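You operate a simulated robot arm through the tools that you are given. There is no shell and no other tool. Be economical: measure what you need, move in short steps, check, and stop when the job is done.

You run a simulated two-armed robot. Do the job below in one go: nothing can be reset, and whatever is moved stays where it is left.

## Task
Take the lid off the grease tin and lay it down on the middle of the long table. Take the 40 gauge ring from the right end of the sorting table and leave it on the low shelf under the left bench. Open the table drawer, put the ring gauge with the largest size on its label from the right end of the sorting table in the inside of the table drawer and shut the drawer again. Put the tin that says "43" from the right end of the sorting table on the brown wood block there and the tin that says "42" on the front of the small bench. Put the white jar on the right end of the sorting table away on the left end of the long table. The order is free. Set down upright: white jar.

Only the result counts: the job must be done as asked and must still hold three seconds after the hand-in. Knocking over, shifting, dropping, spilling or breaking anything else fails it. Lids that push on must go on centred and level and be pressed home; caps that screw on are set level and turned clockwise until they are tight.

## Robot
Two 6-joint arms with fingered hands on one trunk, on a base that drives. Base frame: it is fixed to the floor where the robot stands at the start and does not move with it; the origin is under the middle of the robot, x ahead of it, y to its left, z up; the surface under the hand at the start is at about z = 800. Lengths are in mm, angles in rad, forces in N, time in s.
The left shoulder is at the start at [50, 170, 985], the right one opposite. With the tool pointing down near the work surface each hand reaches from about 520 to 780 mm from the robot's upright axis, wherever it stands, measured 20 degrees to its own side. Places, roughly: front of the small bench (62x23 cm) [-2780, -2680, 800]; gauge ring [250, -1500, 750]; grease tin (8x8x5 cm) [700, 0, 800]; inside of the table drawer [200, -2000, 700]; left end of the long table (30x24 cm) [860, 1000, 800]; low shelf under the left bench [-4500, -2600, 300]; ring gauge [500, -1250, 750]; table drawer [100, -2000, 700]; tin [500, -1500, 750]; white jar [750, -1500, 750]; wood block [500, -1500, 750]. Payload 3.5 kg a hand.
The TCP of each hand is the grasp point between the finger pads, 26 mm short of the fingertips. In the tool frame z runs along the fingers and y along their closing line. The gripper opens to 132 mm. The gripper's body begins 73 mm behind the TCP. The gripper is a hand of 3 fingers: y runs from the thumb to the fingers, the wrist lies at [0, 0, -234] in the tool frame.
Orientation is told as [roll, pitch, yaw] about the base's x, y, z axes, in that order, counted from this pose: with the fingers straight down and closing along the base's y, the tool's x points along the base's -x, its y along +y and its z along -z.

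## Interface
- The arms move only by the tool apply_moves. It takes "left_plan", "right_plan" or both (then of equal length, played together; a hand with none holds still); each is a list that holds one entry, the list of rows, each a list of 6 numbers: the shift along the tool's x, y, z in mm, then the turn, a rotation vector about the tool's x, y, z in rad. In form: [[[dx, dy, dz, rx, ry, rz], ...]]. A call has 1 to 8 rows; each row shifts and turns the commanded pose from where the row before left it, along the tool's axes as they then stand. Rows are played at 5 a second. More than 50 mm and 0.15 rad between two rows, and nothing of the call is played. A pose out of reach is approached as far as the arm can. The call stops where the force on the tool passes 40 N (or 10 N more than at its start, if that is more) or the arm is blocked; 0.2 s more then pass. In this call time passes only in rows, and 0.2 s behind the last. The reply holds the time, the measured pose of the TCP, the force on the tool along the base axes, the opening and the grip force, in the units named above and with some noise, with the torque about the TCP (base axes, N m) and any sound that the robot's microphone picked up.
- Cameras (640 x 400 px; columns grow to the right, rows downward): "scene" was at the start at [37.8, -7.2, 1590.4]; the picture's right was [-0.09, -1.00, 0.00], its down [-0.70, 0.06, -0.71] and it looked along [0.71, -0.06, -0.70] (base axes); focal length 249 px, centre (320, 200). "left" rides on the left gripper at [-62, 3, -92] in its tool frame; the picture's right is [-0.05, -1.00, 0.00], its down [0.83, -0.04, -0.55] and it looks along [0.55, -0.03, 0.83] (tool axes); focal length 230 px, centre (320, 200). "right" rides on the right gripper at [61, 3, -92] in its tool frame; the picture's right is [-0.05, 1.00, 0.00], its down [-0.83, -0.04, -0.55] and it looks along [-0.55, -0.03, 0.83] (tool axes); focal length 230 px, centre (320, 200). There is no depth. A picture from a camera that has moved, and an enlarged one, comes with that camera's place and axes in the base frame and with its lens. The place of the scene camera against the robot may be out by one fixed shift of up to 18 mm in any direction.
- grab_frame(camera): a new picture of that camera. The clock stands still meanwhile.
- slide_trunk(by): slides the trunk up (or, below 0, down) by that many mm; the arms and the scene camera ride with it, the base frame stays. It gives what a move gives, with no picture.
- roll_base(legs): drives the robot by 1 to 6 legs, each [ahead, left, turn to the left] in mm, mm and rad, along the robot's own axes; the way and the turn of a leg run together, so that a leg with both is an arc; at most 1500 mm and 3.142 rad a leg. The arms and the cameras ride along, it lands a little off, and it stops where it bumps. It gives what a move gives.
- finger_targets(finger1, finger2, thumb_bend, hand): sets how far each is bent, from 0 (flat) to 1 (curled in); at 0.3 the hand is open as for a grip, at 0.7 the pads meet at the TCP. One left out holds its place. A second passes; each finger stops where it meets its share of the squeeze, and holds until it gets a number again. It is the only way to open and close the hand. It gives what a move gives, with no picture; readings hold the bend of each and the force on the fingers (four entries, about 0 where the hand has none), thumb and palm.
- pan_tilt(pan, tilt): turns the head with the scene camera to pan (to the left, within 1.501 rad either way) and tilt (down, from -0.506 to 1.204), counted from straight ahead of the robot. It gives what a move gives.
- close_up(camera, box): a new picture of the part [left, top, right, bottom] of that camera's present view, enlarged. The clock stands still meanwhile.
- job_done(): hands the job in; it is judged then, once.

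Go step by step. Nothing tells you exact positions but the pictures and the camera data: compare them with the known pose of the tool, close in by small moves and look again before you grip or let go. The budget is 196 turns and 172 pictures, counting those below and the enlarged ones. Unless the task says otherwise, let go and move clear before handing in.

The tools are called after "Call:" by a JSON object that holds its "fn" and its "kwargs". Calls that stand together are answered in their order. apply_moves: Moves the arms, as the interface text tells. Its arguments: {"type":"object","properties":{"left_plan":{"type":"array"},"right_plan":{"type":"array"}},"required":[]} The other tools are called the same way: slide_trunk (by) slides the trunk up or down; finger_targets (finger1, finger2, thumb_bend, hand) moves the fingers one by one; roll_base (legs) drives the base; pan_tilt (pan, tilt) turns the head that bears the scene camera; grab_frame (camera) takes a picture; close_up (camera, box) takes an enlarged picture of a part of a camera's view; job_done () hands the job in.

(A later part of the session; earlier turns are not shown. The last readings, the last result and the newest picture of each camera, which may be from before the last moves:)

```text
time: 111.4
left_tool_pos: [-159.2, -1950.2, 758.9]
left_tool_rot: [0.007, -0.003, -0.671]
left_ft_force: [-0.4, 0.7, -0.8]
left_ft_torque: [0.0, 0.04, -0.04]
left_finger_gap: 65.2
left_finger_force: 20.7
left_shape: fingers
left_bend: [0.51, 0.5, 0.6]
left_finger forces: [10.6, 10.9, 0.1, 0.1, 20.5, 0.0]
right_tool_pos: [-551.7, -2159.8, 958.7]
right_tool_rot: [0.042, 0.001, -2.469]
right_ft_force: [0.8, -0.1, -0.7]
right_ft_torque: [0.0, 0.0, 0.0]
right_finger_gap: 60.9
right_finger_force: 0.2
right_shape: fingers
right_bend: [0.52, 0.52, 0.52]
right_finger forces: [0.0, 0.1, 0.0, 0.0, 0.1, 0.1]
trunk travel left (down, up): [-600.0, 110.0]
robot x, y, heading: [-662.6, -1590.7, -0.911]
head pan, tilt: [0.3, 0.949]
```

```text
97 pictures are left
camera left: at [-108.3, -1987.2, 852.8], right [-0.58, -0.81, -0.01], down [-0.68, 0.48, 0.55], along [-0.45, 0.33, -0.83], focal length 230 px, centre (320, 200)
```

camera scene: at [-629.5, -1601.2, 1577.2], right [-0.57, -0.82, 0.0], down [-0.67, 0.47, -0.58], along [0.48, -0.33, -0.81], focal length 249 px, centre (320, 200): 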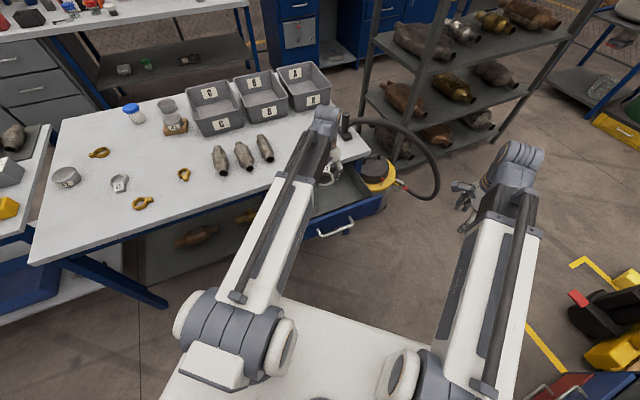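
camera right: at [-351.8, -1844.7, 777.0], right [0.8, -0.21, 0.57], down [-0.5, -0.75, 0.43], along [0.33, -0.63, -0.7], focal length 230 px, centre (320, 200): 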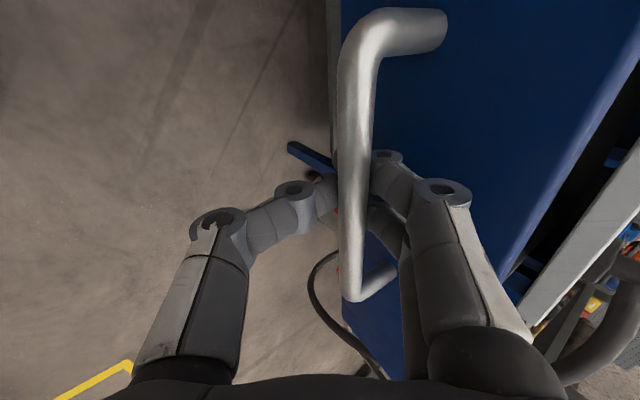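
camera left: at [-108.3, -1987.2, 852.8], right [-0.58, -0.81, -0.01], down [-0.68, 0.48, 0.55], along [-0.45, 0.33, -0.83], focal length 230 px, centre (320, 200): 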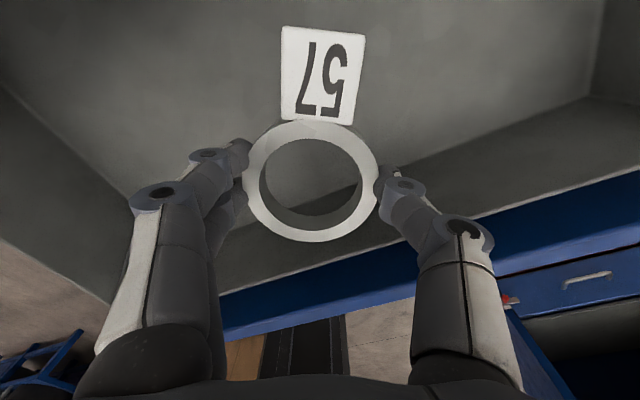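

Call:
{"fn": "apply_moves", "kwargs": {"left_plan": [[[0, 0, 15, 0, 0, 0], [0, 0, 12, 0, 0, 0], [0, 0, 10, 0, 0, 0], [0, 0, 8, 0, 0, 0], [0, 0, 6, 0, 0, 0], [0, 0, 6, 0, 0, 0], [0, 0, 6, 0, 0, 0], [0, 0, 6, 0, 0, 0]]]}}

Call:
{"fn": "grab_frame", "kwargs": {"camera": "left"}}

```text
time: 113.2
left_tool_pos: [-156.6, -1951.6, 699.8]
left_tool_rot: [0.006, -0.011, -0.671]
left_ft_force: [2.2, 2.4, 23.8]
left_ft_torque: [0.49, -0.28, -0.04]
left_finger_gap: 65.3
left_finger_force: 31.0
left_shape: fingers
left_bend: [0.52, 0.5, 0.61]
left_finger forces: [16.8, 18.3, 0.1, 0.1, 27.5, 0.0]
right_tool_pos: [-553.1, -2159.0, 960.9]
right_tool_rot: [0.042, 0.0, -2.468]
right_ft_force: [0.1, 0.7, -0.1]
right_ft_torque: [-0.01, 0.02, 0.05]
right_finger_gap: 61.0
right_finger_force: 0.0
right_shape: fingers
right_bend: [0.52, 0.52, 0.52]
right_finger forces: [0.0, 0.0, 0.0, 0.0, 0.1, 0.0]
trunk travel left (down, up): [-600.0, 110.0]
robot x, y, heading: [-662.7, -1587.2, -0.907]
head pan, tilt: [0.3, 0.949]
stopped in row 8 (left hand): the force on the tool passed its limit at 48 N (the readings are from after the stop); the commanded pose is now the measured one
```

```text
96 pictures are left
camera left: at [-106.7, -1987.2, 792.7], right [-0.58, -0.82, 0.0], down [-0.69, 0.48, 0.54], along [-0.44, 0.32, -0.84], focal length 230 px, centre (320, 200)
```

left: 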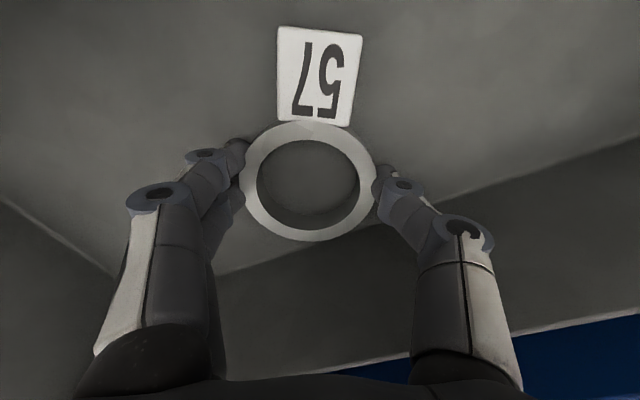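

The ring is on the drawer floor. I'll ease up slightly, open the fingers, and lift straight out.

Call:
{"fn": "apply_moves", "kwargs": {"left_plan": [[[0, 0, -3, 0, 0, 0]]]}}

Call:
{"fn": "finger_targets", "kwargs": {"hand": "left", "finger1": 0.4, "finger2": 0.4, "thumb_bend": 0.4}}

Call:
{"fn": "apply_moves", "kwargs": {"left_plan": [[[0, 0, -20, 0, 0, 0], [0, 0, -45, 0, 0, 0], [0, 0, -48, 0, 0, 0], [0, 0, -48, 0, 0, 0], [0, 0, -48, 0, 0, 0], [0, 0, -48, 0, 0, 0]]]}}

Call:
{"fn": "grab_frame", "kwargs": {"camera": "left"}}

```text
time: 113.6
left_tool_pos: [-157.1, -1951.6, 698.9]
left_tool_rot: [0.005, -0.008, -0.669]
left_ft_force: [1.8, 0.5, 11.5]
left_ft_torque: [0.26, -0.29, 0.02]
left_finger_gap: 65.3
left_finger_force: 25.0
left_shape: fingers
left_bend: [0.52, 0.5, 0.61]
left_finger forces: [15.1, 13.4, 0.0, 0.0, 22.3, 0.0]
right_tool_pos: [-552.4, -2159.7, 959.8]
right_tool_rot: [0.043, 0.0, -2.47]
right_ft_force: [-0.2, 0.7, 0.6]
right_ft_torque: [-0.02, -0.02, 0.03]
right_finger_gap: 60.8
right_finger_force: 0.1
right_shape: fingers
right_bend: [0.52, 0.52, 0.52]
right_finger forces: [0.0, 0.1, 0.0, 0.1, 0.0, 0.0]
trunk travel left (down, up): [-600.0, 110.0]
robot x, y, heading: [-660.1, -1589.8, -0.915]
head pan, tilt: [0.3, 0.949]
```

```text
time: 114.6
left_tool_pos: [-157.6, -1952.0, 699.0]
left_tool_rot: [0.006, -0.008, -0.67]
left_ft_force: [0.2, -0.6, 0.1]
left_ft_torque: [-0.01, 0.01, 0.0]
left_finger_gap: 101.5
left_finger_force: 0.2
left_shape: fingers
left_bend: [0.4, 0.4, 0.4]
left_finger forces: [0.0, 0.0, 0.1, 0.0, 0.0, 0.1]
right_tool_pos: [-552.7, -2158.9, 960.1]
right_tool_rot: [0.041, 0.0, -2.47]
right_ft_force: [-0.7, -0.5, 0.5]
right_ft_torque: [0.01, 0.01, 0.0]
right_finger_gap: 60.6
right_finger_force: 0.1
right_shape: fingers
right_bend: [0.52, 0.52, 0.52]
right_finger forces: [0.1, 0.0, 0.0, 0.0, 0.1, 0.1]
trunk travel left (down, up): [-600.0, 110.0]
robot x, y, heading: [-660.9, -1589.4, -0.914]
head pan, tilt: [0.3, 0.949]
```

```text
time: 116.0
left_tool_pos: [-160.9, -1950.2, 957.4]
left_tool_rot: [0.004, -0.007, -0.67]
left_ft_force: [-0.7, 0.3, -0.9]
left_ft_torque: [0.0, -0.01, -0.02]
left_finger_gap: 101.4
left_finger_force: 0.0
left_shape: fingers
left_bend: [0.4, 0.4, 0.4]
left_finger forces: [0.0, 0.0, 0.1, 0.0, 0.1, 0.0]
right_tool_pos: [-553.4, -2160.5, 960.1]
right_tool_rot: [0.042, 0.001, -2.469]
right_ft_force: [0.4, 0.6, 0.0]
right_ft_torque: [-0.01, 0.01, 0.0]
right_finger_gap: 60.8
right_finger_force: 0.0
right_shape: fingers
right_bend: [0.52, 0.52, 0.52]
right_finger forces: [0.1, 0.0, 0.1, 0.0, 0.0, 0.0]
trunk travel left (down, up): [-600.0, 110.0]
robot x, y, heading: [-660.8, -1590.9, -0.91]
head pan, tilt: [0.3, 0.949]
```

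```text
95 pictures are left
camera left: at [-111.6, -1985.8, 1050.8], right [-0.58, -0.81, -0.01], down [-0.68, 0.48, 0.55], along [-0.44, 0.32, -0.84], focal length 230 px, centre (320, 200)
```

left: 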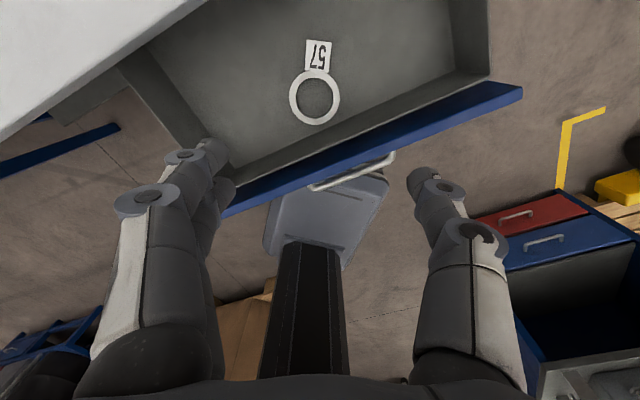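

The 57 ring lies in the drawer. I'll raise the left hand, turn square to the table, back off and put the right hand in front of the handle to push it shut.

Call:
{"fn": "apply_moves", "kwargs": {"left_plan": [[[0, 0, -40, 0, 0, 0], [0, 0, -40, 0, 0, 0]]]}}

Call:
{"fn": "roll_base", "kwargs": {"legs": [[0, 0, 0.71], [-170, 0, 0]]}}

Call:
{"fn": "grab_frame", "kwargs": {"camera": "right"}}

Call:
{"fn": "grab_frame", "kwargs": {"camera": "scene"}}

```text
time: 116.6
left_tool_pos: [-161.1, -1952.2, 1037.6]
left_tool_rot: [0.004, -0.008, -0.67]
left_ft_force: [-0.2, 0.0, 0.2]
left_ft_torque: [0.0, 0.0, -0.03]
left_finger_gap: 101.2
left_finger_force: 0.1
left_shape: fingers
left_bend: [0.4, 0.4, 0.4]
left_finger forces: [0.0, 0.1, 0.0, 0.1, 0.0, 0.1]
right_tool_pos: [-552.6, -2159.4, 960.3]
right_tool_rot: [0.041, 0.001, -2.469]
right_ft_force: [-0.1, 0.2, -0.1]
right_ft_torque: [-0.03, -0.02, -0.02]
right_finger_gap: 60.8
right_finger_force: 0.1
right_shape: fingers
right_bend: [0.52, 0.52, 0.52]
right_finger forces: [0.0, 0.0, 0.0, 0.0, 0.1, 0.1]
trunk travel left (down, up): [-600.0, 110.0]
robot x, y, heading: [-661.6, -1591.9, -0.908]
head pan, tilt: [0.3, 0.949]
```

```text
time: 120.0
left_tool_pos: [-214.8, -1505.5, 1037.5]
left_tool_rot: [0.005, -0.009, 0.041]
left_ft_force: [-0.5, -0.1, 0.5]
left_ft_torque: [0.01, -0.03, -0.02]
left_finger_gap: 101.5
left_finger_force: 0.0
left_shape: fingers
left_bend: [0.4, 0.4, 0.4]
left_finger forces: [0.0, 0.0, 0.0, 0.0, 0.0, 0.0]
right_tool_pos: [-376.3, -1917.7, 960.9]
right_tool_rot: [0.041, -0.001, -1.759]
right_ft_force: [-0.7, -0.4, 0.5]
right_ft_torque: [0.01, -0.02, 0.03]
right_finger_gap: 60.8
right_finger_force: 0.1
right_shape: fingers
right_bend: [0.52, 0.52, 0.52]
right_finger forces: [0.0, 0.1, 0.1, 0.0, 0.1, 0.0]
trunk travel left (down, up): [-600.0, 110.0]
robot x, y, heading: [-831.5, -1558.6, -0.197]
head pan, tilt: [0.3, 0.949]
```

```text
94 pictures are left
camera right: at [-366.3, -1857.4, 1052.6], right [0.97, -0.24, 0.04], down [-0.22, -0.8, 0.55], along [-0.1, -0.55, -0.83], focal length 230 px, centre (320, 200)
```

right: 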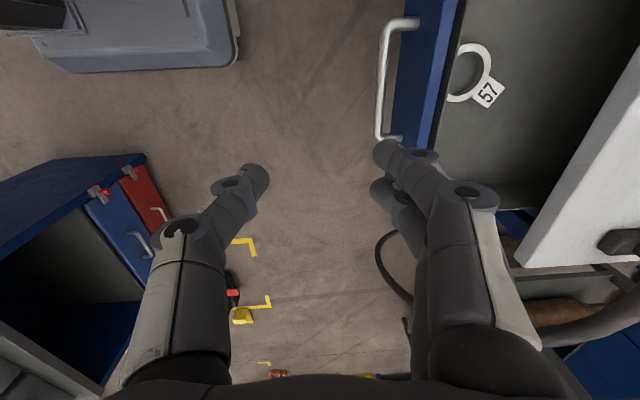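

```text
93 pictures are left
camera scene: at [-801.8, -1541.3, 1577.2], right [0.1, -1.0, 0.0], down [-0.81, -0.08, -0.58], along [0.58, 0.06, -0.81], focal length 249 px, centre (320, 200)
```

scene: 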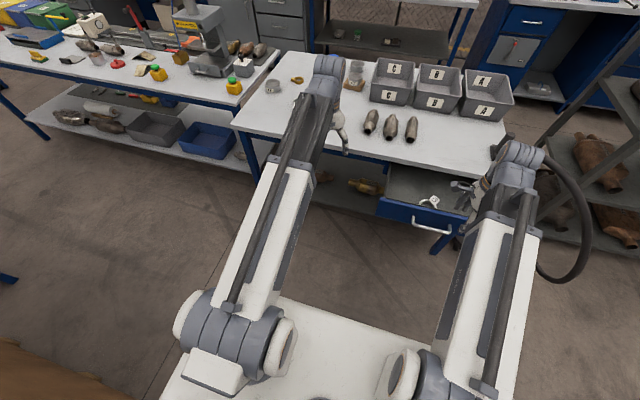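

The right hand is in front of the handle. I'll make a fist and lower it to handle height.

Call:
{"fn": "finger_targets", "kwargs": {"hand": "right", "finger1": 0.7, "finger2": 0.7, "thumb_bend": 0.7}}

Call:
{"fn": "apply_moves", "kwargs": {"right_plan": [[[12, 0, 48, 0, 0, 0], [12, 0, 48, 0, 0, 0], [0, 0, 49, 0, 0, 0], [0, 0, 49, 0, 0, 0], [0, 0, 49, 0, 0, 0]]]}}

Call:
{"fn": "grab_frame", "kwargs": {"camera": "right"}}

```text
time: 121.0
left_tool_pos: [-214.6, -1504.4, 1036.1]
left_tool_rot: [0.005, -0.008, 0.039]
left_ft_force: [1.0, 0.1, -0.5]
left_ft_torque: [0.02, -0.02, 0.01]
left_finger_gap: 101.4
left_finger_force: 0.0
left_shape: fingers
left_bend: [0.4, 0.4, 0.4]
left_finger forces: [0.1, 0.1, 0.0, 0.0, 0.1, 0.1]
right_tool_pos: [-375.9, -1916.9, 960.3]
right_tool_rot: [0.042, 0.0, -1.759]
right_ft_force: [-0.9, 0.0, -0.2]
right_ft_torque: [0.02, 0.01, 0.0]
right_finger_gap: 6.5
right_finger_force: 0.1
right_shape: fingers
right_bend: [0.7, 0.7, 0.7]
right_finger forces: [0.1, 0.1, 0.0, 0.1, 0.0, 0.1]
trunk travel left (down, up): [-600.0, 110.0]
robot x, y, heading: [-827.3, -1556.1, -0.205]
head pan, tilt: [0.3, 0.949]
```

```text
time: 122.2
left_tool_pos: [-214.9, -1504.1, 1036.6]
left_tool_rot: [0.006, -0.007, 0.041]
left_ft_force: [-0.6, -0.8, 0.2]
left_ft_torque: [-0.03, 0.0, 0.0]
left_finger_gap: 101.1
left_finger_force: 0.0
left_shape: fingers
left_bend: [0.4, 0.4, 0.4]
left_finger forces: [0.0, 0.0, 0.0, 0.1, 0.0, 0.0]
right_tool_pos: [-361.8, -1893.9, 716.1]
right_tool_rot: [0.041, 0.0, -1.76]
right_ft_force: [0.4, 0.6, 0.8]
right_ft_torque: [-0.02, -0.01, 0.02]
right_finger_gap: 5.9
right_finger_force: 0.0
right_shape: fingers
right_bend: [0.7, 0.7, 0.7]
right_finger forces: [0.0, 0.0, 0.0, 0.0, 0.0, 0.0]
trunk travel left (down, up): [-600.0, 110.0]
robot x, y, heading: [-828.7, -1556.9, -0.198]
head pan, tilt: [0.3, 0.949]
```

```text
92 pictures are left
camera right: at [-351.4, -1833.7, 807.5], right [0.97, -0.24, 0.04], down [-0.22, -0.8, 0.55], along [-0.1, -0.55, -0.83], focal length 230 px, centre (320, 200)
```

right: 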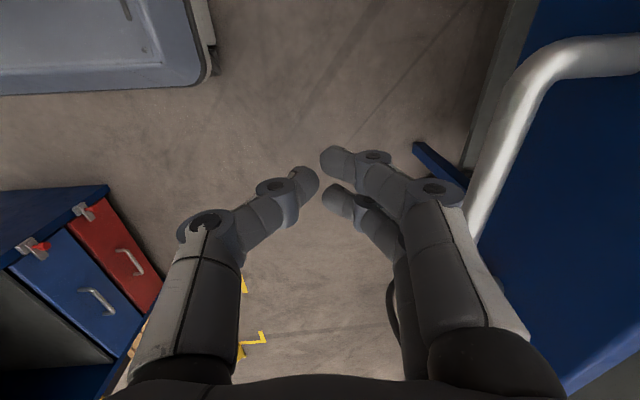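

I'll push the drawer with the base, then finish with the arm.

Call:
{"fn": "roll_base", "kwargs": {"legs": [[225, 0, 0]]}}

Call:
{"fn": "grab_frame", "kwargs": {"camera": "right"}}

```text
time: 123.8
left_tool_pos: [2.8, -1552.7, 1035.7]
left_tool_rot: [0.005, -0.008, 0.034]
left_ft_force: [-0.6, 0.4, 0.5]
left_ft_torque: [-0.02, 0.0, 0.0]
left_finger_gap: 101.3
left_finger_force: 0.0
left_shape: fingers
left_bend: [0.4, 0.4, 0.4]
left_finger forces: [0.0, 0.0, 0.1, 0.1, 0.0, 0.0]
right_tool_pos: [-146.9, -1939.4, 714.3]
right_tool_rot: [0.042, 0.0, -1.765]
right_ft_force: [0.4, -0.6, 0.4]
right_ft_torque: [0.0, 0.01, -0.01]
right_finger_gap: 5.4
right_finger_force: 0.0
right_shape: fingers
right_bend: [0.7, 0.7, 0.7]
right_finger forces: [0.0, 0.1, 0.1, 0.1, 0.1, 0.1]
trunk travel left (down, up): [-600.0, 110.0]
robot x, y, heading: [-615.9, -1601.1, -0.203]
head pan, tilt: [0.3, 0.949]
```

```text
91 pictures are left
camera right: at [-135.2, -1881.3, 807.8], right [0.97, -0.24, 0.04], down [-0.22, -0.8, 0.55], along [-0.1, -0.54, -0.83], focal length 230 px, centre (320, 200)
```

right: 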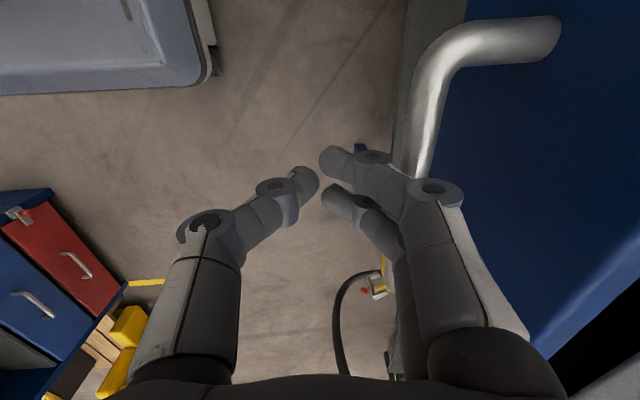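

Call:
{"fn": "apply_moves", "kwargs": {"right_plan": [[[0, 20, 0, 0, 0, 0], [0, 15, 0, 0, 0, 0], [0, 10, 0, 0, 0, 0], [0, 8, 0, 0, 0, 0], [0, 8, 0, 0, 0, 0], [0, 8, 0, 0, 0, 0], [0, 8, 0, 0, 0, 0], [0, 8, 0, 0, 0, 0]]]}}

Call:
{"fn": "grab_frame", "kwargs": {"camera": "right"}}

Call:
{"fn": "grab_frame", "kwargs": {"camera": "scene"}}

```text
time: 125.6
left_tool_pos: [0.3, -1551.9, 1038.4]
left_tool_rot: [0.004, -0.012, 0.036]
left_ft_force: [0.1, 0.2, 0.0]
left_ft_torque: [0.06, -0.01, -0.05]
left_finger_gap: 101.3
left_finger_force: 0.1
left_shape: fingers
left_bend: [0.4, 0.4, 0.4]
left_finger forces: [0.0, 0.0, 0.0, 0.0, 0.0, 0.0]
right_tool_pos: [-69.5, -1955.1, 726.0]
right_tool_rot: [0.04, 0.0, -1.765]
right_ft_force: [-19.5, 6.3, 28.2]
right_ft_torque: [0.01, -0.14, 0.05]
right_finger_gap: 0.2
right_finger_force: 21.6
right_shape: fingers
right_bend: [0.73, 0.73, 0.69]
right_finger forces: [21.6, 21.3, 0.1, 0.1, 0.0, 0.1]
trunk travel left (down, up): [-600.0, 110.0]
robot x, y, heading: [-616.0, -1602.0, -0.213]
head pan, tilt: [0.3, 0.949]
stopped in row 8 (right hand): the force on the tool passed its limit at 45 N (the readings are from after the stop); the commanded pose is now the measured one
```

```text
90 pictures are left
camera right: at [-58.0, -1896.0, 817.1], right [0.97, -0.24, 0.04], down [-0.23, -0.8, 0.55], along [-0.1, -0.55, -0.83], focal length 230 px, centre (320, 200)
```

right: 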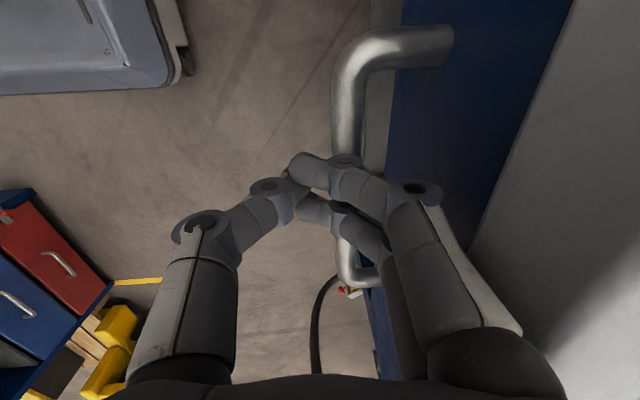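

```text
89 pictures are left
camera scene: at [-587.6, -1584.6, 1577.6], right [0.09, -1.0, 0.0], down [-0.81, -0.08, -0.58], along [0.58, 0.05, -0.81], focal length 249 px, centre (320, 200)
```

scene: 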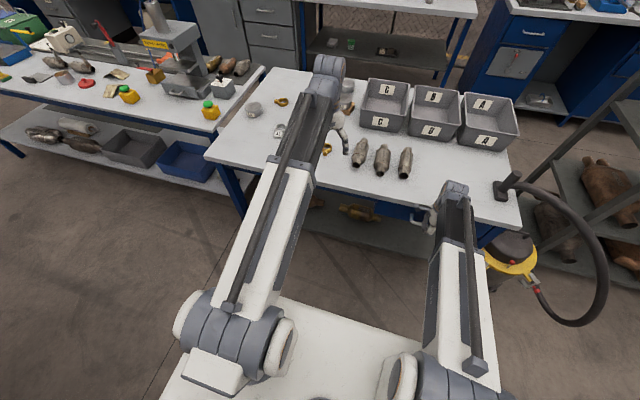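

The handle is back at its closed position, n≈330. I'll retreat the right hand and check.

Call:
{"fn": "apply_moves", "kwargs": {"right_plan": [[[0, -20, -10, 0, 0, 0], [0, -40, -20, 0, 0, 0], [0, -40, -30, 0, 0, 0], [0, 0, -48, 0, 0, 0], [0, 0, -48, 0, 0, 0], [0, 0, -48, 0, 0, 0], [0, 0, -48, 0, 0, 0]]]}}

Call:
{"fn": "pan_tilt", "kwargs": {"pan": -0.25, "tilt": 0.9}}

Call:
{"fn": "grab_frame", "kwargs": {"camera": "scene"}}

Call:
{"fn": "grab_frame", "kwargs": {"camera": "right"}}

```text
time: 127.2
left_tool_pos: [3.4, -1553.5, 1035.9]
left_tool_rot: [0.005, -0.008, 0.035]
left_ft_force: [-0.3, -0.4, 0.0]
left_ft_torque: [-0.01, -0.01, 0.0]
left_finger_gap: 101.4
left_finger_force: 0.1
left_shape: fingers
left_bend: [0.4, 0.4, 0.4]
left_finger forces: [0.0, 0.0, 0.1, 0.0, 0.1, 0.0]
right_tool_pos: [-175.4, -1935.8, 967.1]
right_tool_rot: [0.042, 0.0, -1.766]
right_ft_force: [0.4, 0.3, -0.6]
right_ft_torque: [-0.01, -0.01, -0.03]
right_finger_gap: 5.8
right_finger_force: 0.1
right_shape: fingers
right_bend: [0.7, 0.7, 0.7]
right_finger forces: [0.0, 0.1, 0.1, 0.0, 0.1, 0.0]
trunk travel left (down, up): [-600.0, 110.0]
robot x, y, heading: [-611.5, -1600.5, -0.206]
head pan, tilt: [0.3, 0.949]
```

```text
time: 128.2
left_tool_pos: [1.7, -1553.2, 1036.4]
left_tool_rot: [0.005, -0.009, 0.033]
left_ft_force: [0.2, -0.5, -0.1]
left_ft_torque: [0.01, 0.02, -0.04]
left_finger_gap: 101.2
left_finger_force: 0.0
left_shape: fingers
left_bend: [0.4, 0.4, 0.4]
left_finger forces: [0.0, 0.1, 0.1, 0.0, 0.0, 0.0]
right_tool_pos: [-173.9, -1936.5, 966.5]
right_tool_rot: [0.041, 0.0, -1.765]
right_ft_force: [-0.6, -0.1, 0.4]
right_ft_torque: [0.02, -0.02, 0.0]
right_finger_gap: 5.7
right_finger_force: 0.0
right_shape: fingers
right_bend: [0.7, 0.7, 0.7]
right_finger forces: [0.0, 0.1, 0.1, 0.0, 0.1, 0.0]
trunk travel left (down, up): [-600.0, 110.0]
robot x, y, heading: [-610.7, -1599.3, -0.208]
head pan, tilt: [-0.25, 0.901]
```

```text
88 pictures are left
camera scene: at [-588.2, -1626.5, 1580.8], right [-0.44, -0.9, 0.0], down [-0.7, 0.34, -0.62], along [0.56, -0.27, -0.78], focal length 249 px, centre (320, 200)
```

scene: 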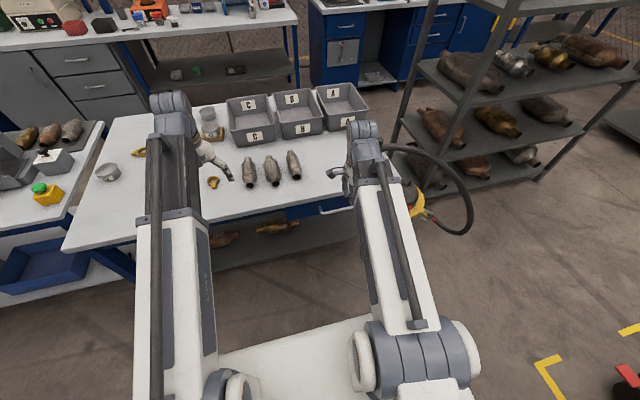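

```text
87 pictures are left
camera right: at [-162.8, -1877.0, 1058.7], right [0.97, -0.24, 0.04], down [-0.23, -0.8, 0.55], along [-0.1, -0.55, -0.83], focal length 230 px, centre (320, 200)
```

right: 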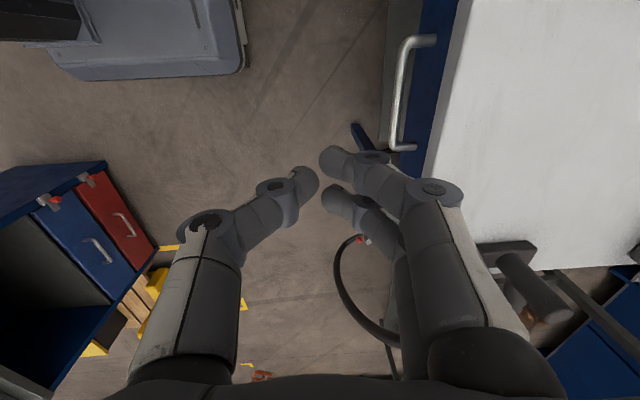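

The drawer is shut. Next comes the orange 40 ring, whose tab points along the table, so I need a quarter-turned grip. I'll go side-on again near it.

Call:
{"fn": "roll_base", "kwargs": {"legs": [[0, 595, 0], [0, 0, -1.56], [0, 380, 0]]}}

Call:
{"fn": "apply_moves", "kwargs": {"left_plan": [[[0, 46, 0, 0, 0, -0.148], [-4, 46, 0, 0, 0, -0.148], [-7, 46, 0, 0, 0, -0.148], [-10, 46, 0, 0, 0, -0.148], [-13, 45, 0, 0, 0, -0.148], [-16, 44, 0, 0, 0, -0.148], [-18, 43, 0, 0, 0, -0.148], [-21, 42, 0, 0, 0, -0.148]]]}}

Call:
{"fn": "pan_tilt", "kwargs": {"pan": 1.4, "tilt": 0.9}}

Call:
{"fn": "grab_frame", "kwargs": {"camera": "scene"}}

```text
time: 137.4
left_tool_pos: [-49.3, -1701.0, 1035.8]
left_tool_rot: [0.006, -0.006, -1.508]
left_ft_force: [-0.2, -0.7, -0.7]
left_ft_torque: [-0.01, 0.02, -0.03]
left_finger_gap: 101.3
left_finger_force: 0.1
left_shape: fingers
left_bend: [0.4, 0.4, 0.4]
left_finger forces: [0.1, 0.1, 0.0, 0.0, 0.0, 0.1]
right_tool_pos: [-436.9, -1536.7, 968.2]
right_tool_rot: [0.04, -0.001, 2.975]
right_ft_force: [0.4, 0.1, 0.7]
right_ft_torque: [-0.06, 0.04, -0.05]
right_finger_gap: 5.4
right_finger_force: 0.0
right_shape: fingers
right_bend: [0.7, 0.7, 0.7]
right_finger forces: [0.0, 0.1, 0.0, 0.1, 0.0, 0.0]
trunk travel left (down, up): [-600.0, 110.0]
robot x, y, heading: [-115.5, -1087.8, -1.752]
head pan, tilt: [-0.25, 0.901]
```

```text
time: 139.2
left_tool_pos: [297.4, -1582.4, 1036.6]
left_tool_rot: [-0.006, -0.01, -0.322]
left_ft_force: [0.3, 0.4, 0.3]
left_ft_torque: [-0.01, 0.01, 0.02]
left_finger_gap: 101.4
left_finger_force: 0.1
left_shape: fingers
left_bend: [0.4, 0.4, 0.4]
left_finger forces: [0.1, 0.0, 0.1, 0.0, 0.0, 0.0]
right_tool_pos: [-437.6, -1536.7, 968.2]
right_tool_rot: [0.043, -0.002, 2.973]
right_ft_force: [-1.2, 0.6, 0.1]
right_ft_torque: [-0.01, 0.02, 0.0]
right_finger_gap: 5.6
right_finger_force: 0.1
right_shape: fingers
right_bend: [0.7, 0.7, 0.7]
right_finger forces: [0.0, 0.1, 0.1, 0.0, 0.1, 0.1]
trunk travel left (down, up): [-600.0, 110.0]
robot x, y, heading: [-115.7, -1092.7, -1.753]
head pan, tilt: [-0.25, 0.901]
```

```text
time: 140.9
left_tool_pos: [296.5, -1582.5, 1037.3]
left_tool_rot: [-0.005, -0.009, -0.328]
left_ft_force: [0.1, -0.8, -0.3]
left_ft_torque: [-0.02, -0.02, -0.03]
left_finger_gap: 101.4
left_finger_force: 0.1
left_shape: fingers
left_bend: [0.4, 0.4, 0.4]
left_finger forces: [0.0, 0.0, 0.1, 0.0, 0.0, 0.0]
right_tool_pos: [-439.5, -1535.5, 966.1]
right_tool_rot: [0.042, 0.0, 2.974]
right_ft_force: [0.1, -0.9, 0.3]
right_ft_torque: [0.0, 0.02, -0.01]
right_finger_gap: 5.6
right_finger_force: 0.0
right_shape: fingers
right_bend: [0.7, 0.7, 0.7]
right_finger forces: [0.1, 0.0, 0.1, 0.1, 0.0, 0.0]
trunk travel left (down, up): [-600.0, 110.0]
robot x, y, heading: [-114.3, -1090.6, -1.749]
head pan, tilt: [1.4, 0.901]
```

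```text
86 pictures are left
camera scene: at [-40.1, -1075.1, 1580.8], right [-0.34, -0.94, 0.0], down [-0.74, 0.27, -0.62], along [0.58, -0.21, -0.78], focal length 249 px, centre (320, 200)
```

scene: 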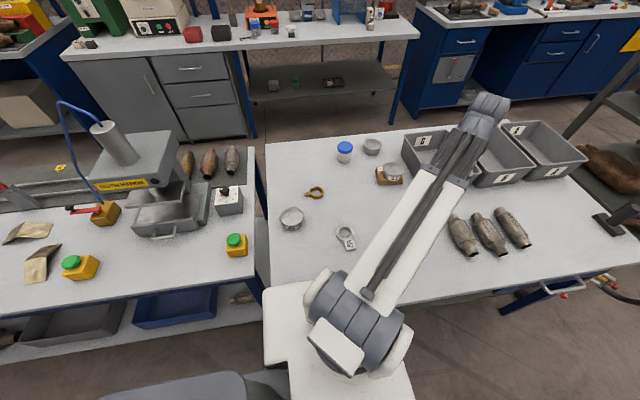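

The scene view agrees with the ring being at about [578, -1280]. I'll move over it while turning the hand to the quarter-turned grip.

Call:
{"fn": "apply_moves", "kwargs": {"left_plan": [[[-13.7, 31.2, 0, 0, 0, -0.145], [-18, 28.9, 0, 0, 0, -0.145], [-22, 26, 0, 0, 0, -0.145], [-25.5, 22.5, 0, 0, 0, -0.145], [-28.5, 18.6, 0, 0, 0, -0.145], [-30.9, 14.3, 0, 0, 0, -0.145], [-32.6, 9.7, 0, 0, 0, -0.145], [-33.7, 4.8, 0, 0, 0, -0.145]]]}}

Call:
{"fn": "apply_moves", "kwargs": {"left_plan": [[[-34, 0, 0, 0, 0, -0.145], [-33.7, -5, 20, 0, 0, -0.145], [-32.6, -9.8, 30, 0, 0, -0.145], [-30.9, -14.4, 30, 0, 0, -0.145]]]}}

Call:
{"fn": "grab_frame", "kwargs": {"camera": "left"}}

```text
time: 142.7
left_tool_pos: [478.5, -1380.1, 1035.5]
left_tool_rot: [-0.009, 0.002, 0.837]
left_ft_force: [-0.5, 1.0, 0.0]
left_ft_torque: [0.01, 0.0, 0.04]
left_finger_gap: 101.3
left_finger_force: 0.2
left_shape: fingers
left_bend: [0.4, 0.4, 0.4]
left_finger forces: [0.0, 0.1, 0.0, 0.0, 0.0, 0.0]
right_tool_pos: [-437.6, -1536.3, 967.4]
right_tool_rot: [0.043, 0.0, 2.974]
right_ft_force: [-0.1, -0.2, -1.2]
right_ft_torque: [0.0, 0.0, -0.02]
right_finger_gap: 5.8
right_finger_force: 0.1
right_shape: fingers
right_bend: [0.7, 0.7, 0.7]
right_finger forces: [0.0, 0.0, 0.1, 0.1, 0.1, 0.1]
trunk travel left (down, up): [-600.0, 110.0]
robot x, y, heading: [-112.9, -1089.1, -1.749]
head pan, tilt: [1.4, 0.901]
```

```text
time: 143.7
left_tool_pos: [575.8, -1215.0, 961.4]
left_tool_rot: [-0.009, 0.013, 1.354]
left_ft_force: [-0.6, 0.7, -1.2]
left_ft_torque: [0.05, 0.0, -0.03]
left_finger_gap: 101.2
left_finger_force: 0.0
left_shape: fingers
left_bend: [0.4, 0.4, 0.4]
left_finger forces: [0.0, 0.1, 0.0, 0.0, 0.0, 0.0]
left hand out of reach, approached as far as the arm can: row 3, 4
right_tool_pos: [-439.1, -1536.5, 966.7]
right_tool_rot: [0.041, 0.0, 2.974]
right_ft_force: [0.8, -0.2, -0.4]
right_ft_torque: [0.02, 0.04, -0.02]
right_finger_gap: 5.7
right_finger_force: 0.0
right_shape: fingers
right_bend: [0.7, 0.7, 0.7]
right_finger forces: [0.1, 0.1, 0.1, 0.1, 0.1, 0.0]
trunk travel left (down, up): [-600.0, 110.0]
robot x, y, heading: [-118.5, -1086.9, -1.753]
head pan, tilt: [1.4, 0.901]
```

```text
85 pictures are left
camera left: at [585.4, -1152.3, 1053.5], right [0.99, -0.16, 0.01], down [-0.14, -0.81, 0.57], along [-0.08, -0.56, -0.82], focal length 230 px, centre (320, 200)
```

left: 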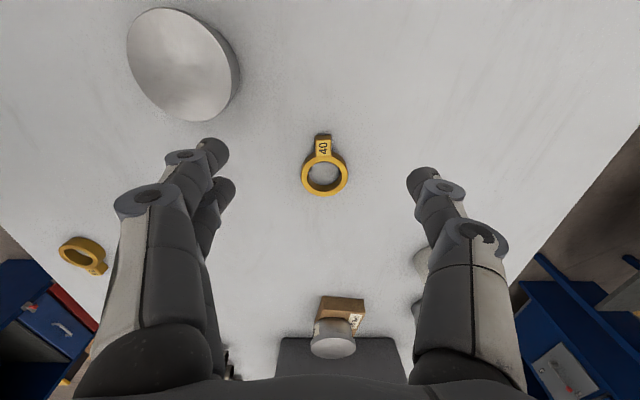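

The ring is at about [571, -1287] with the tab now along the tool's x axis. I'll shift over it and descend.

Call:
{"fn": "apply_moves", "kwargs": {"left_plan": [[[35, -5, 30, 0, 0, 0], [35.4, -5.4, 30, 0, 0, 0], [0, 0, 25, 0, 0, 0]]]}}

Call:
{"fn": "finger_targets", "kwargs": {"hand": "left", "finger1": 0.46, "finger2": 0.46, "thumb_bend": 0.46}}

Call:
{"fn": "grab_frame", "kwargs": {"camera": "left"}}

```text
time: 144.5
left_tool_pos: [582.4, -1221.6, 876.6]
left_tool_rot: [-0.007, 0.016, 1.346]
left_ft_force: [0.3, -1.0, 0.2]
left_ft_torque: [0.0, 0.01, -0.02]
left_finger_gap: 101.4
left_finger_force: 0.1
left_shape: fingers
left_bend: [0.4, 0.4, 0.4]
left_finger forces: [0.1, 0.0, 0.1, 0.1, 0.0, 0.0]
left hand out of reach, approached as far as the arm can: row 1, 2, 3
right_tool_pos: [-437.9, -1536.1, 967.2]
right_tool_rot: [0.042, 0.0, 2.974]
right_ft_force: [0.2, 0.5, 0.2]
right_ft_torque: [-0.02, -0.01, -0.01]
right_finger_gap: 5.6
right_finger_force: 0.0
right_shape: fingers
right_bend: [0.7, 0.7, 0.7]
right_finger forces: [0.0, 0.1, 0.1, 0.0, 0.0, 0.0]
trunk travel left (down, up): [-600.0, 110.0]
robot x, y, heading: [-113.6, -1091.0, -1.748]
head pan, tilt: [1.4, 0.901]
```

```text
time: 145.5
left_tool_pos: [580.5, -1221.9, 878.2]
left_tool_rot: [-0.009, 0.016, 1.347]
left_ft_force: [-0.5, 1.4, 0.2]
left_ft_torque: [-0.01, 0.0, 0.01]
left_finger_gap: 82.1
left_finger_force: 0.0
left_shape: fingers
left_bend: [0.46, 0.46, 0.46]
left_finger forces: [0.0, 0.1, 0.0, 0.0, 0.0, 0.0]
right_tool_pos: [-436.5, -1535.5, 966.7]
right_tool_rot: [0.044, -0.001, 2.972]
right_ft_force: [-0.3, 0.7, -0.3]
right_ft_torque: [0.02, 0.0, -0.01]
right_finger_gap: 5.7
right_finger_force: 0.0
right_shape: fingers
right_bend: [0.7, 0.7, 0.7]
right_finger forces: [0.0, 0.0, 0.0, 0.0, 0.1, 0.1]
trunk travel left (down, up): [-600.0, 110.0]
robot x, y, heading: [-113.0, -1090.3, -1.751]
head pan, tilt: [1.4, 0.901]
```

```text
84 pictures are left
camera left: at [591.7, -1159.2, 968.9], right [0.99, -0.17, 0.01], down [-0.15, -0.81, 0.57], along [-0.09, -0.56, -0.82], focal length 230 px, centre (320, 200)
```

left: 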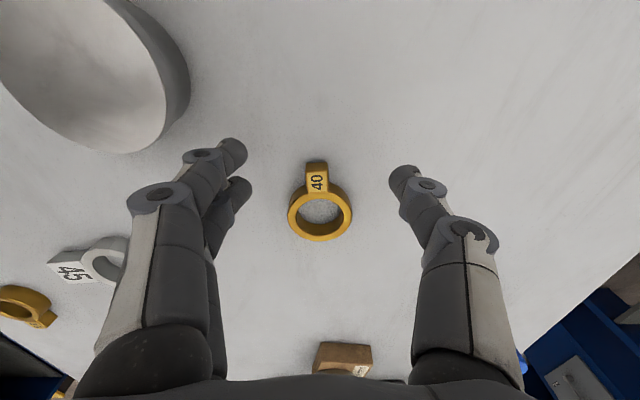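

The wrist limit blocks that move, so I'll give up a bit of yaw and then shift over the ring.

Call:
{"fn": "apply_moves", "kwargs": {"left_plan": [[[0, 0, 0, 0, 0, 0.13], [0, 0, 0, 0, 0, 0.13], [31, -10, 0, 0, 0, 0], [31, -10, 0, 0, 0, 0]]]}}

Call:
{"fn": "grab_frame", "kwargs": {"camera": "left"}}

```text
time: 146.5
left_tool_pos: [570.6, -1285.8, 879.3]
left_tool_rot: [-0.012, 0.01, 1.095]
left_ft_force: [-0.7, -0.1, -0.9]
left_ft_torque: [-0.03, 0.0, 0.01]
left_finger_gap: 82.0
left_finger_force: 0.1
left_shape: fingers
left_bend: [0.46, 0.46, 0.46]
left_finger forces: [0.0, 0.0, 0.0, 0.0, 0.0, 0.1]
right_tool_pos: [-437.8, -1536.0, 966.6]
right_tool_rot: [0.042, 0.0, 2.976]
right_ft_force: [1.0, -0.6, 0.1]
right_ft_torque: [0.01, 0.01, -0.03]
right_finger_gap: 5.5
right_finger_force: 0.1
right_shape: fingers
right_bend: [0.7, 0.7, 0.7]
right_finger forces: [0.0, 0.0, 0.0, 0.0, 0.1, 0.0]
trunk travel left (down, up): [-600.0, 110.0]
robot x, y, heading: [-116.4, -1091.0, -1.75]
head pan, tilt: [1.4, 0.901]
```

```text
83 pictures are left
camera left: at [595.8, -1227.8, 970.7], right [0.91, -0.41, 0.01], down [-0.35, -0.75, 0.56], along [-0.22, -0.52, -0.83], focal length 230 px, centre (320, 200)
```

left: 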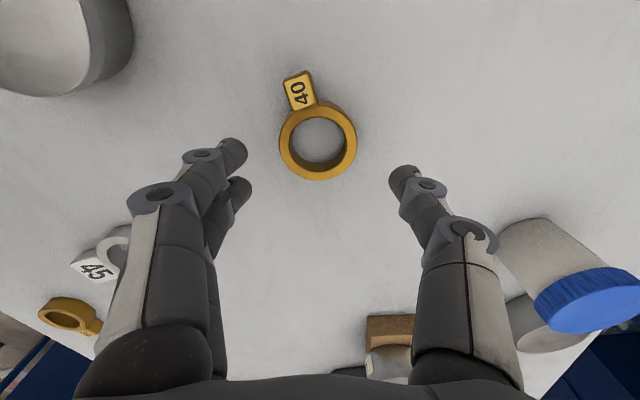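

The ring is centred. I'll descend to the table and close.

Call:
{"fn": "apply_moves", "kwargs": {"left_plan": [[[0, 0, 25, 0, 0, 0], [0, 0, 16, 0, 0, 0], [0, 0, 7, 0, 0, 0]]]}}

Call:
{"fn": "finger_targets", "kwargs": {"hand": "left", "finger1": 0.7, "finger2": 0.7, "thumb_bend": 0.7}}

Call:
{"fn": "grab_frame", "kwargs": {"camera": "left"}}

```text
time: 147.3
left_tool_pos: [570.5, -1285.8, 833.0]
left_tool_rot: [-0.015, 0.008, 1.094]
left_ft_force: [1.2, -0.6, 18.0]
left_ft_torque: [0.51, 0.7, -0.02]
left_finger_gap: 82.0
left_finger_force: 8.4
left_shape: fingers
left_bend: [0.47, 0.46, 0.46]
left_finger forces: [11.7, 5.8, 0.0, 0.1, 0.0, 0.0]
right_tool_pos: [-438.7, -1537.7, 967.5]
right_tool_rot: [0.041, 0.001, 2.974]
right_ft_force: [-0.4, 0.3, 0.0]
right_ft_torque: [-0.01, -0.01, 0.03]
right_finger_gap: 5.8
right_finger_force: 0.0
right_shape: fingers
right_bend: [0.7, 0.7, 0.7]
right_finger forces: [0.0, 0.0, 0.1, 0.0, 0.0, 0.1]
trunk travel left (down, up): [-600.0, 110.0]
robot x, y, heading: [-116.3, -1087.0, -1.749]
head pan, tilt: [1.4, 0.901]
```

```text
time: 148.3
left_tool_pos: [569.0, -1285.6, 832.8]
left_tool_rot: [-0.014, 0.011, 1.093]
left_ft_force: [-3.0, 2.2, 21.3]
left_ft_torque: [0.56, 0.88, -0.01]
left_finger_gap: 52.2
left_finger_force: 26.5
left_shape: fingers
left_bend: [0.59, 0.58, 0.62]
left_finger forces: [20.5, 17.9, 0.0, 0.0, 15.8, 0.0]
right_tool_pos: [-437.4, -1536.4, 967.2]
right_tool_rot: [0.041, 0.0, 2.974]
right_ft_force: [-0.1, 0.1, -0.3]
right_ft_torque: [-0.02, 0.0, 0.01]
right_finger_gap: 5.7
right_finger_force: 0.0
right_shape: fingers
right_bend: [0.7, 0.7, 0.7]
right_finger forces: [0.1, 0.0, 0.0, 0.1, 0.0, 0.1]
trunk travel left (down, up): [-600.0, 110.0]
robot x, y, heading: [-115.5, -1090.0, -1.751]
head pan, tilt: [1.4, 0.901]
```

```text
82 pictures are left
camera left: at [595.2, -1227.6, 923.8], right [0.91, -0.41, 0.01], down [-0.35, -0.75, 0.56], along [-0.22, -0.52, -0.83], focal length 230 px, centre (320, 200)
```

left: 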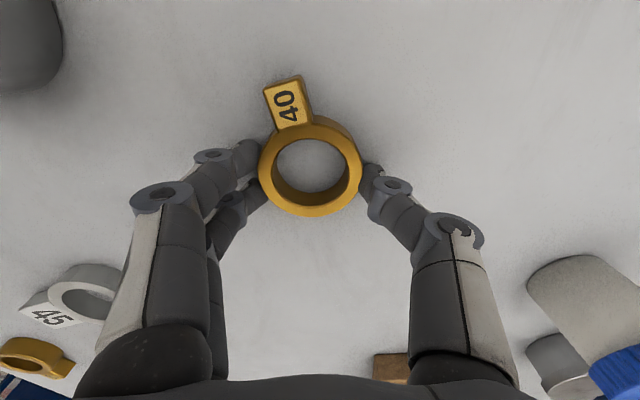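

The ring is gripped. I'll lift high and check the hold.

Call:
{"fn": "apply_moves", "kwargs": {"left_plan": [[[0, 0, -10, 0, 0, 0], [0, 0, -30, 0, 0, 0], [0, 0, -45, 0, 0, 0], [0, 0, -45, 0, 0, 0], [0, 0, -45, 0, 0, 0]]]}}

Call:
{"fn": "grab_frame", "kwargs": {"camera": "left"}}

```text
time: 149.5
left_tool_pos: [568.7, -1281.1, 1008.2]
left_tool_rot: [-0.012, 0.009, 1.096]
left_ft_force: [0.9, -1.2, -1.7]
left_ft_torque: [-0.02, 0.0, 0.0]
left_finger_gap: 52.7
left_finger_force: 16.5
left_shape: fingers
left_bend: [0.59, 0.58, 0.62]
left_finger forces: [8.9, 7.6, 0.1, 0.1, 17.3, 0.1]
right_tool_pos: [-438.1, -1537.4, 966.1]
right_tool_rot: [0.041, 0.0, 2.975]
right_ft_force: [1.0, -0.7, -1.1]
right_ft_torque: [0.03, 0.0, -0.01]
right_finger_gap: 5.6
right_finger_force: 0.0
right_shape: fingers
right_bend: [0.7, 0.7, 0.7]
right_finger forces: [0.0, 0.1, 0.1, 0.0, 0.1, 0.1]
trunk travel left (down, up): [-600.0, 110.0]
robot x, y, heading: [-113.9, -1087.3, -1.749]
head pan, tilt: [1.4, 0.901]
```

```text
81 pictures are left
camera left: at [593.7, -1223.6, 1099.4], right [0.91, -0.41, 0.01], down [-0.34, -0.75, 0.56], along [-0.22, -0.52, -0.83], focal length 230 px, centre (320, 200)
```

left: 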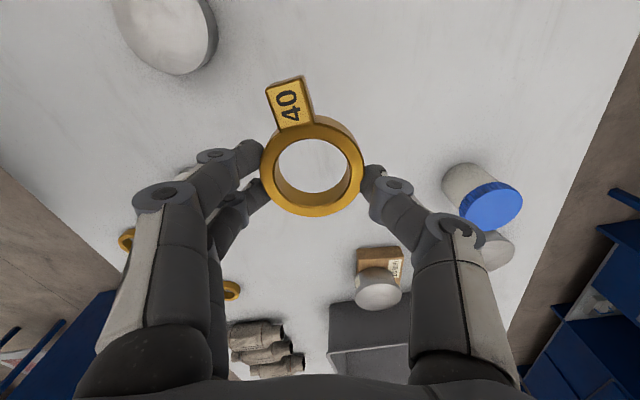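

The 40 ring is secure. I'll turn to face the table so that the right hand can take tin 42.

Call:
{"fn": "roll_base", "kwargs": {"legs": [[0, -200, 0], [0, 0, 1.55], [0, 237, 0], [100, 0, 0]]}}

Call:
{"fn": "finger_targets", "kwargs": {"hand": "right", "finger1": 0.3, "finger2": 0.3, "thumb_bend": 0.3}}

Call:
{"fn": "grab_frame", "kwargs": {"camera": "right"}}

```text
time: 156.9
left_tool_pos: [50.9, -164.7, 1008.3]
left_tool_rot: [-0.011, 0.011, 2.635]
left_ft_force: [-0.2, -0.2, -0.8]
left_ft_torque: [-0.02, -0.02, -0.03]
left_finger_gap: 51.9
left_finger_force: 16.1
left_shape: fingers
left_bend: [0.59, 0.58, 0.62]
left_finger forces: [8.6, 7.2, 0.0, 0.1, 16.8, 0.1]
right_tool_pos: [273.2, -1178.5, 967.0]
right_tool_rot: [0.042, 0.0, -1.767]
right_ft_force: [-0.5, 0.2, 0.4]
right_ft_torque: [0.03, 0.04, 0.02]
right_finger_gap: 5.5
right_finger_force: 0.1
right_shape: fingers
right_bend: [0.7, 0.7, 0.7]
right_finger forces: [0.1, 0.0, 0.0, 0.1, 0.0, 0.0]
trunk travel left (down, up): [-600.0, 110.0]
robot x, y, heading: [-163.2, -845.1, -0.209]
head pan, tilt: [1.4, 0.901]
```

```text
time: 157.9
left_tool_pos: [50.4, -165.4, 1007.4]
left_tool_rot: [-0.012, 0.01, 2.635]
left_ft_force: [-0.5, 0.4, -1.5]
left_ft_torque: [0.03, -0.04, 0.01]
left_finger_gap: 52.2
left_finger_force: 16.5
left_shape: fingers
left_bend: [0.59, 0.58, 0.62]
left_finger forces: [8.6, 7.1, 0.1, 0.0, 16.7, 0.0]
right_tool_pos: [273.8, -1176.5, 967.6]
right_tool_rot: [0.04, -0.001, -1.768]
right_ft_force: [0.3, -0.4, 0.8]
right_ft_torque: [-0.02, 0.01, 0.01]
right_finger_gap: 133.9
right_finger_force: 0.1
right_shape: fingers
right_bend: [0.3, 0.3, 0.3]
right_finger forces: [0.1, 0.0, 0.0, 0.0, 0.1, 0.0]
trunk travel left (down, up): [-600.0, 110.0]
robot x, y, heading: [-166.2, -839.7, -0.211]
head pan, tilt: [1.4, 0.901]
```

```text
80 pictures are left
camera right: at [285.4, -1118.3, 1059.1], right [0.97, -0.25, 0.04], down [-0.23, -0.8, 0.55], along [-0.1, -0.55, -0.83], focal length 230 px, centre (320, 200)
```

right: 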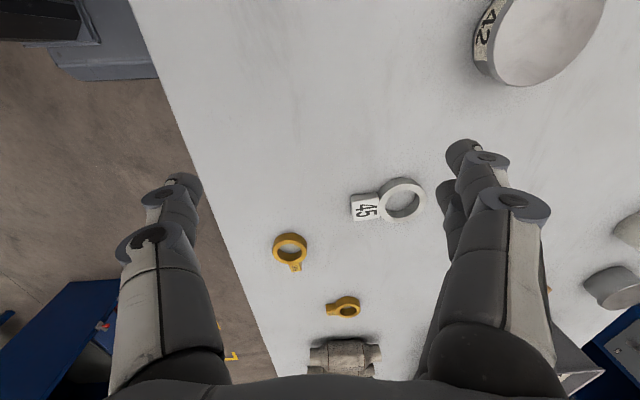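

Tin 42 is at about [476, -1157]. I'll move the right hand over it.

Call:
{"fn": "apply_moves", "kwargs": {"right_plan": [[[11.7, 39, 0, 0, 0, 0], [11.7, 39, 0, 0, 0, 0], [11.7, 39, 0, 0, 0, 0], [11.7, 39, 10, 0, 0, 0], [11.7, 38.4, 20, -0.04, 0, 0], [0, 0, 40, 0, 0, 0]]]}}

Call:
{"fn": "grab_frame", "kwargs": {"camera": "right"}}

```text
time: 159.3
left_tool_pos: [51.0, -163.7, 1006.0]
left_tool_rot: [-0.01, 0.008, 2.634]
left_ft_force: [0.7, 0.2, -0.4]
left_ft_torque: [0.01, 0.03, -0.02]
left_finger_gap: 52.4
left_finger_force: 16.5
left_shape: fingers
left_bend: [0.59, 0.58, 0.62]
left_finger forces: [8.6, 7.1, 0.0, 0.0, 16.6, 0.0]
right_tool_pos: [483.3, -1158.2, 906.5]
right_tool_rot: [0.081, 0.001, -1.77]
right_ft_force: [0.0, -0.1, 0.2]
right_ft_torque: [0.0, -0.02, 0.01]
right_finger_gap: 134.1
right_finger_force: 0.1
right_shape: fingers
right_bend: [0.3, 0.3, 0.3]
right_finger forces: [0.1, 0.0, 0.0, 0.1, 0.0, 0.1]
trunk travel left (down, up): [-600.0, 110.0]
robot x, y, heading: [-166.2, -842.6, -0.213]
head pan, tilt: [1.4, 0.901]
```

```text
79 pictures are left
camera right: at [490.2, -1098.2, 998.1], right [0.97, -0.25, 0.08], down [-0.25, -0.8, 0.55], along [-0.07, -0.55, -0.83], focal length 230 px, centre (320, 200)
```

right: 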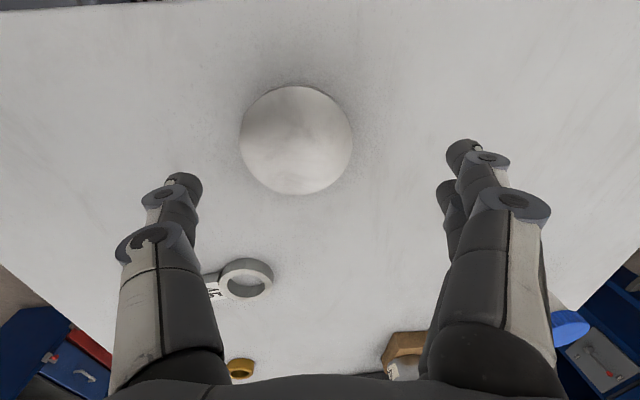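

Call:
{"fn": "apply_moves", "kwargs": {"right_plan": [[[7, -10.6, 0, 0.08, 0, 0], [0, 0, 25, 0, 0, 0], [0, 0, 25, 0, 0, 0], [0, 0, 15, 0, 0, 0]]]}}

Call:
{"fn": "grab_frame", "kwargs": {"camera": "right"}}

```text
time: 160.3
left_tool_pos: [51.3, -164.9, 1007.3]
left_tool_rot: [-0.011, 0.01, 2.635]
left_ft_force: [0.3, -0.3, -1.1]
left_ft_torque: [-0.02, -0.08, -0.01]
left_finger_gap: 52.0
left_finger_force: 16.1
left_shape: fingers
left_bend: [0.59, 0.58, 0.62]
left_finger forces: [8.6, 7.1, 0.1, 0.0, 16.7, 0.0]
right_tool_pos: [472.1, -1150.0, 839.7]
right_tool_rot: [0.002, 0.0, -1.769]
right_ft_force: [0.0, -0.1, -0.1]
right_ft_torque: [0.02, -0.05, 0.0]
right_finger_gap: 134.0
right_finger_force: 0.1
right_shape: fingers
right_bend: [0.3, 0.3, 0.3]
right_finger forces: [0.0, 0.1, 0.0, 0.0, 0.0, 0.1]
trunk travel left (down, up): [-600.0, 110.0]
robot x, y, heading: [-162.8, -841.6, -0.211]
head pan, tilt: [1.4, 0.901]
```

```text
78 pictures are left
camera right: at [488.5, -1091.9, 931.5], right [0.97, -0.25, 0.0], down [-0.21, -0.81, 0.56], along [-0.14, -0.54, -0.83], focal length 230 px, centre (320, 200)
```

right: 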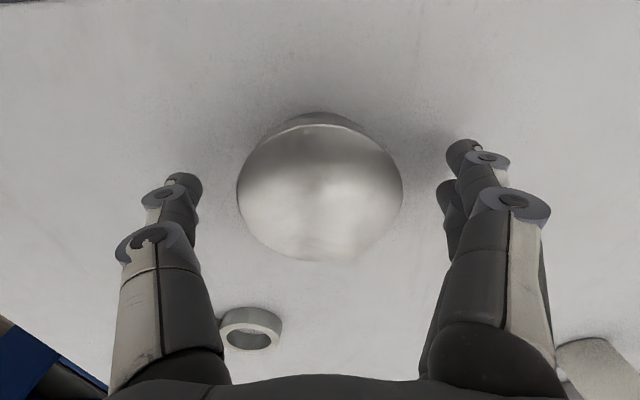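

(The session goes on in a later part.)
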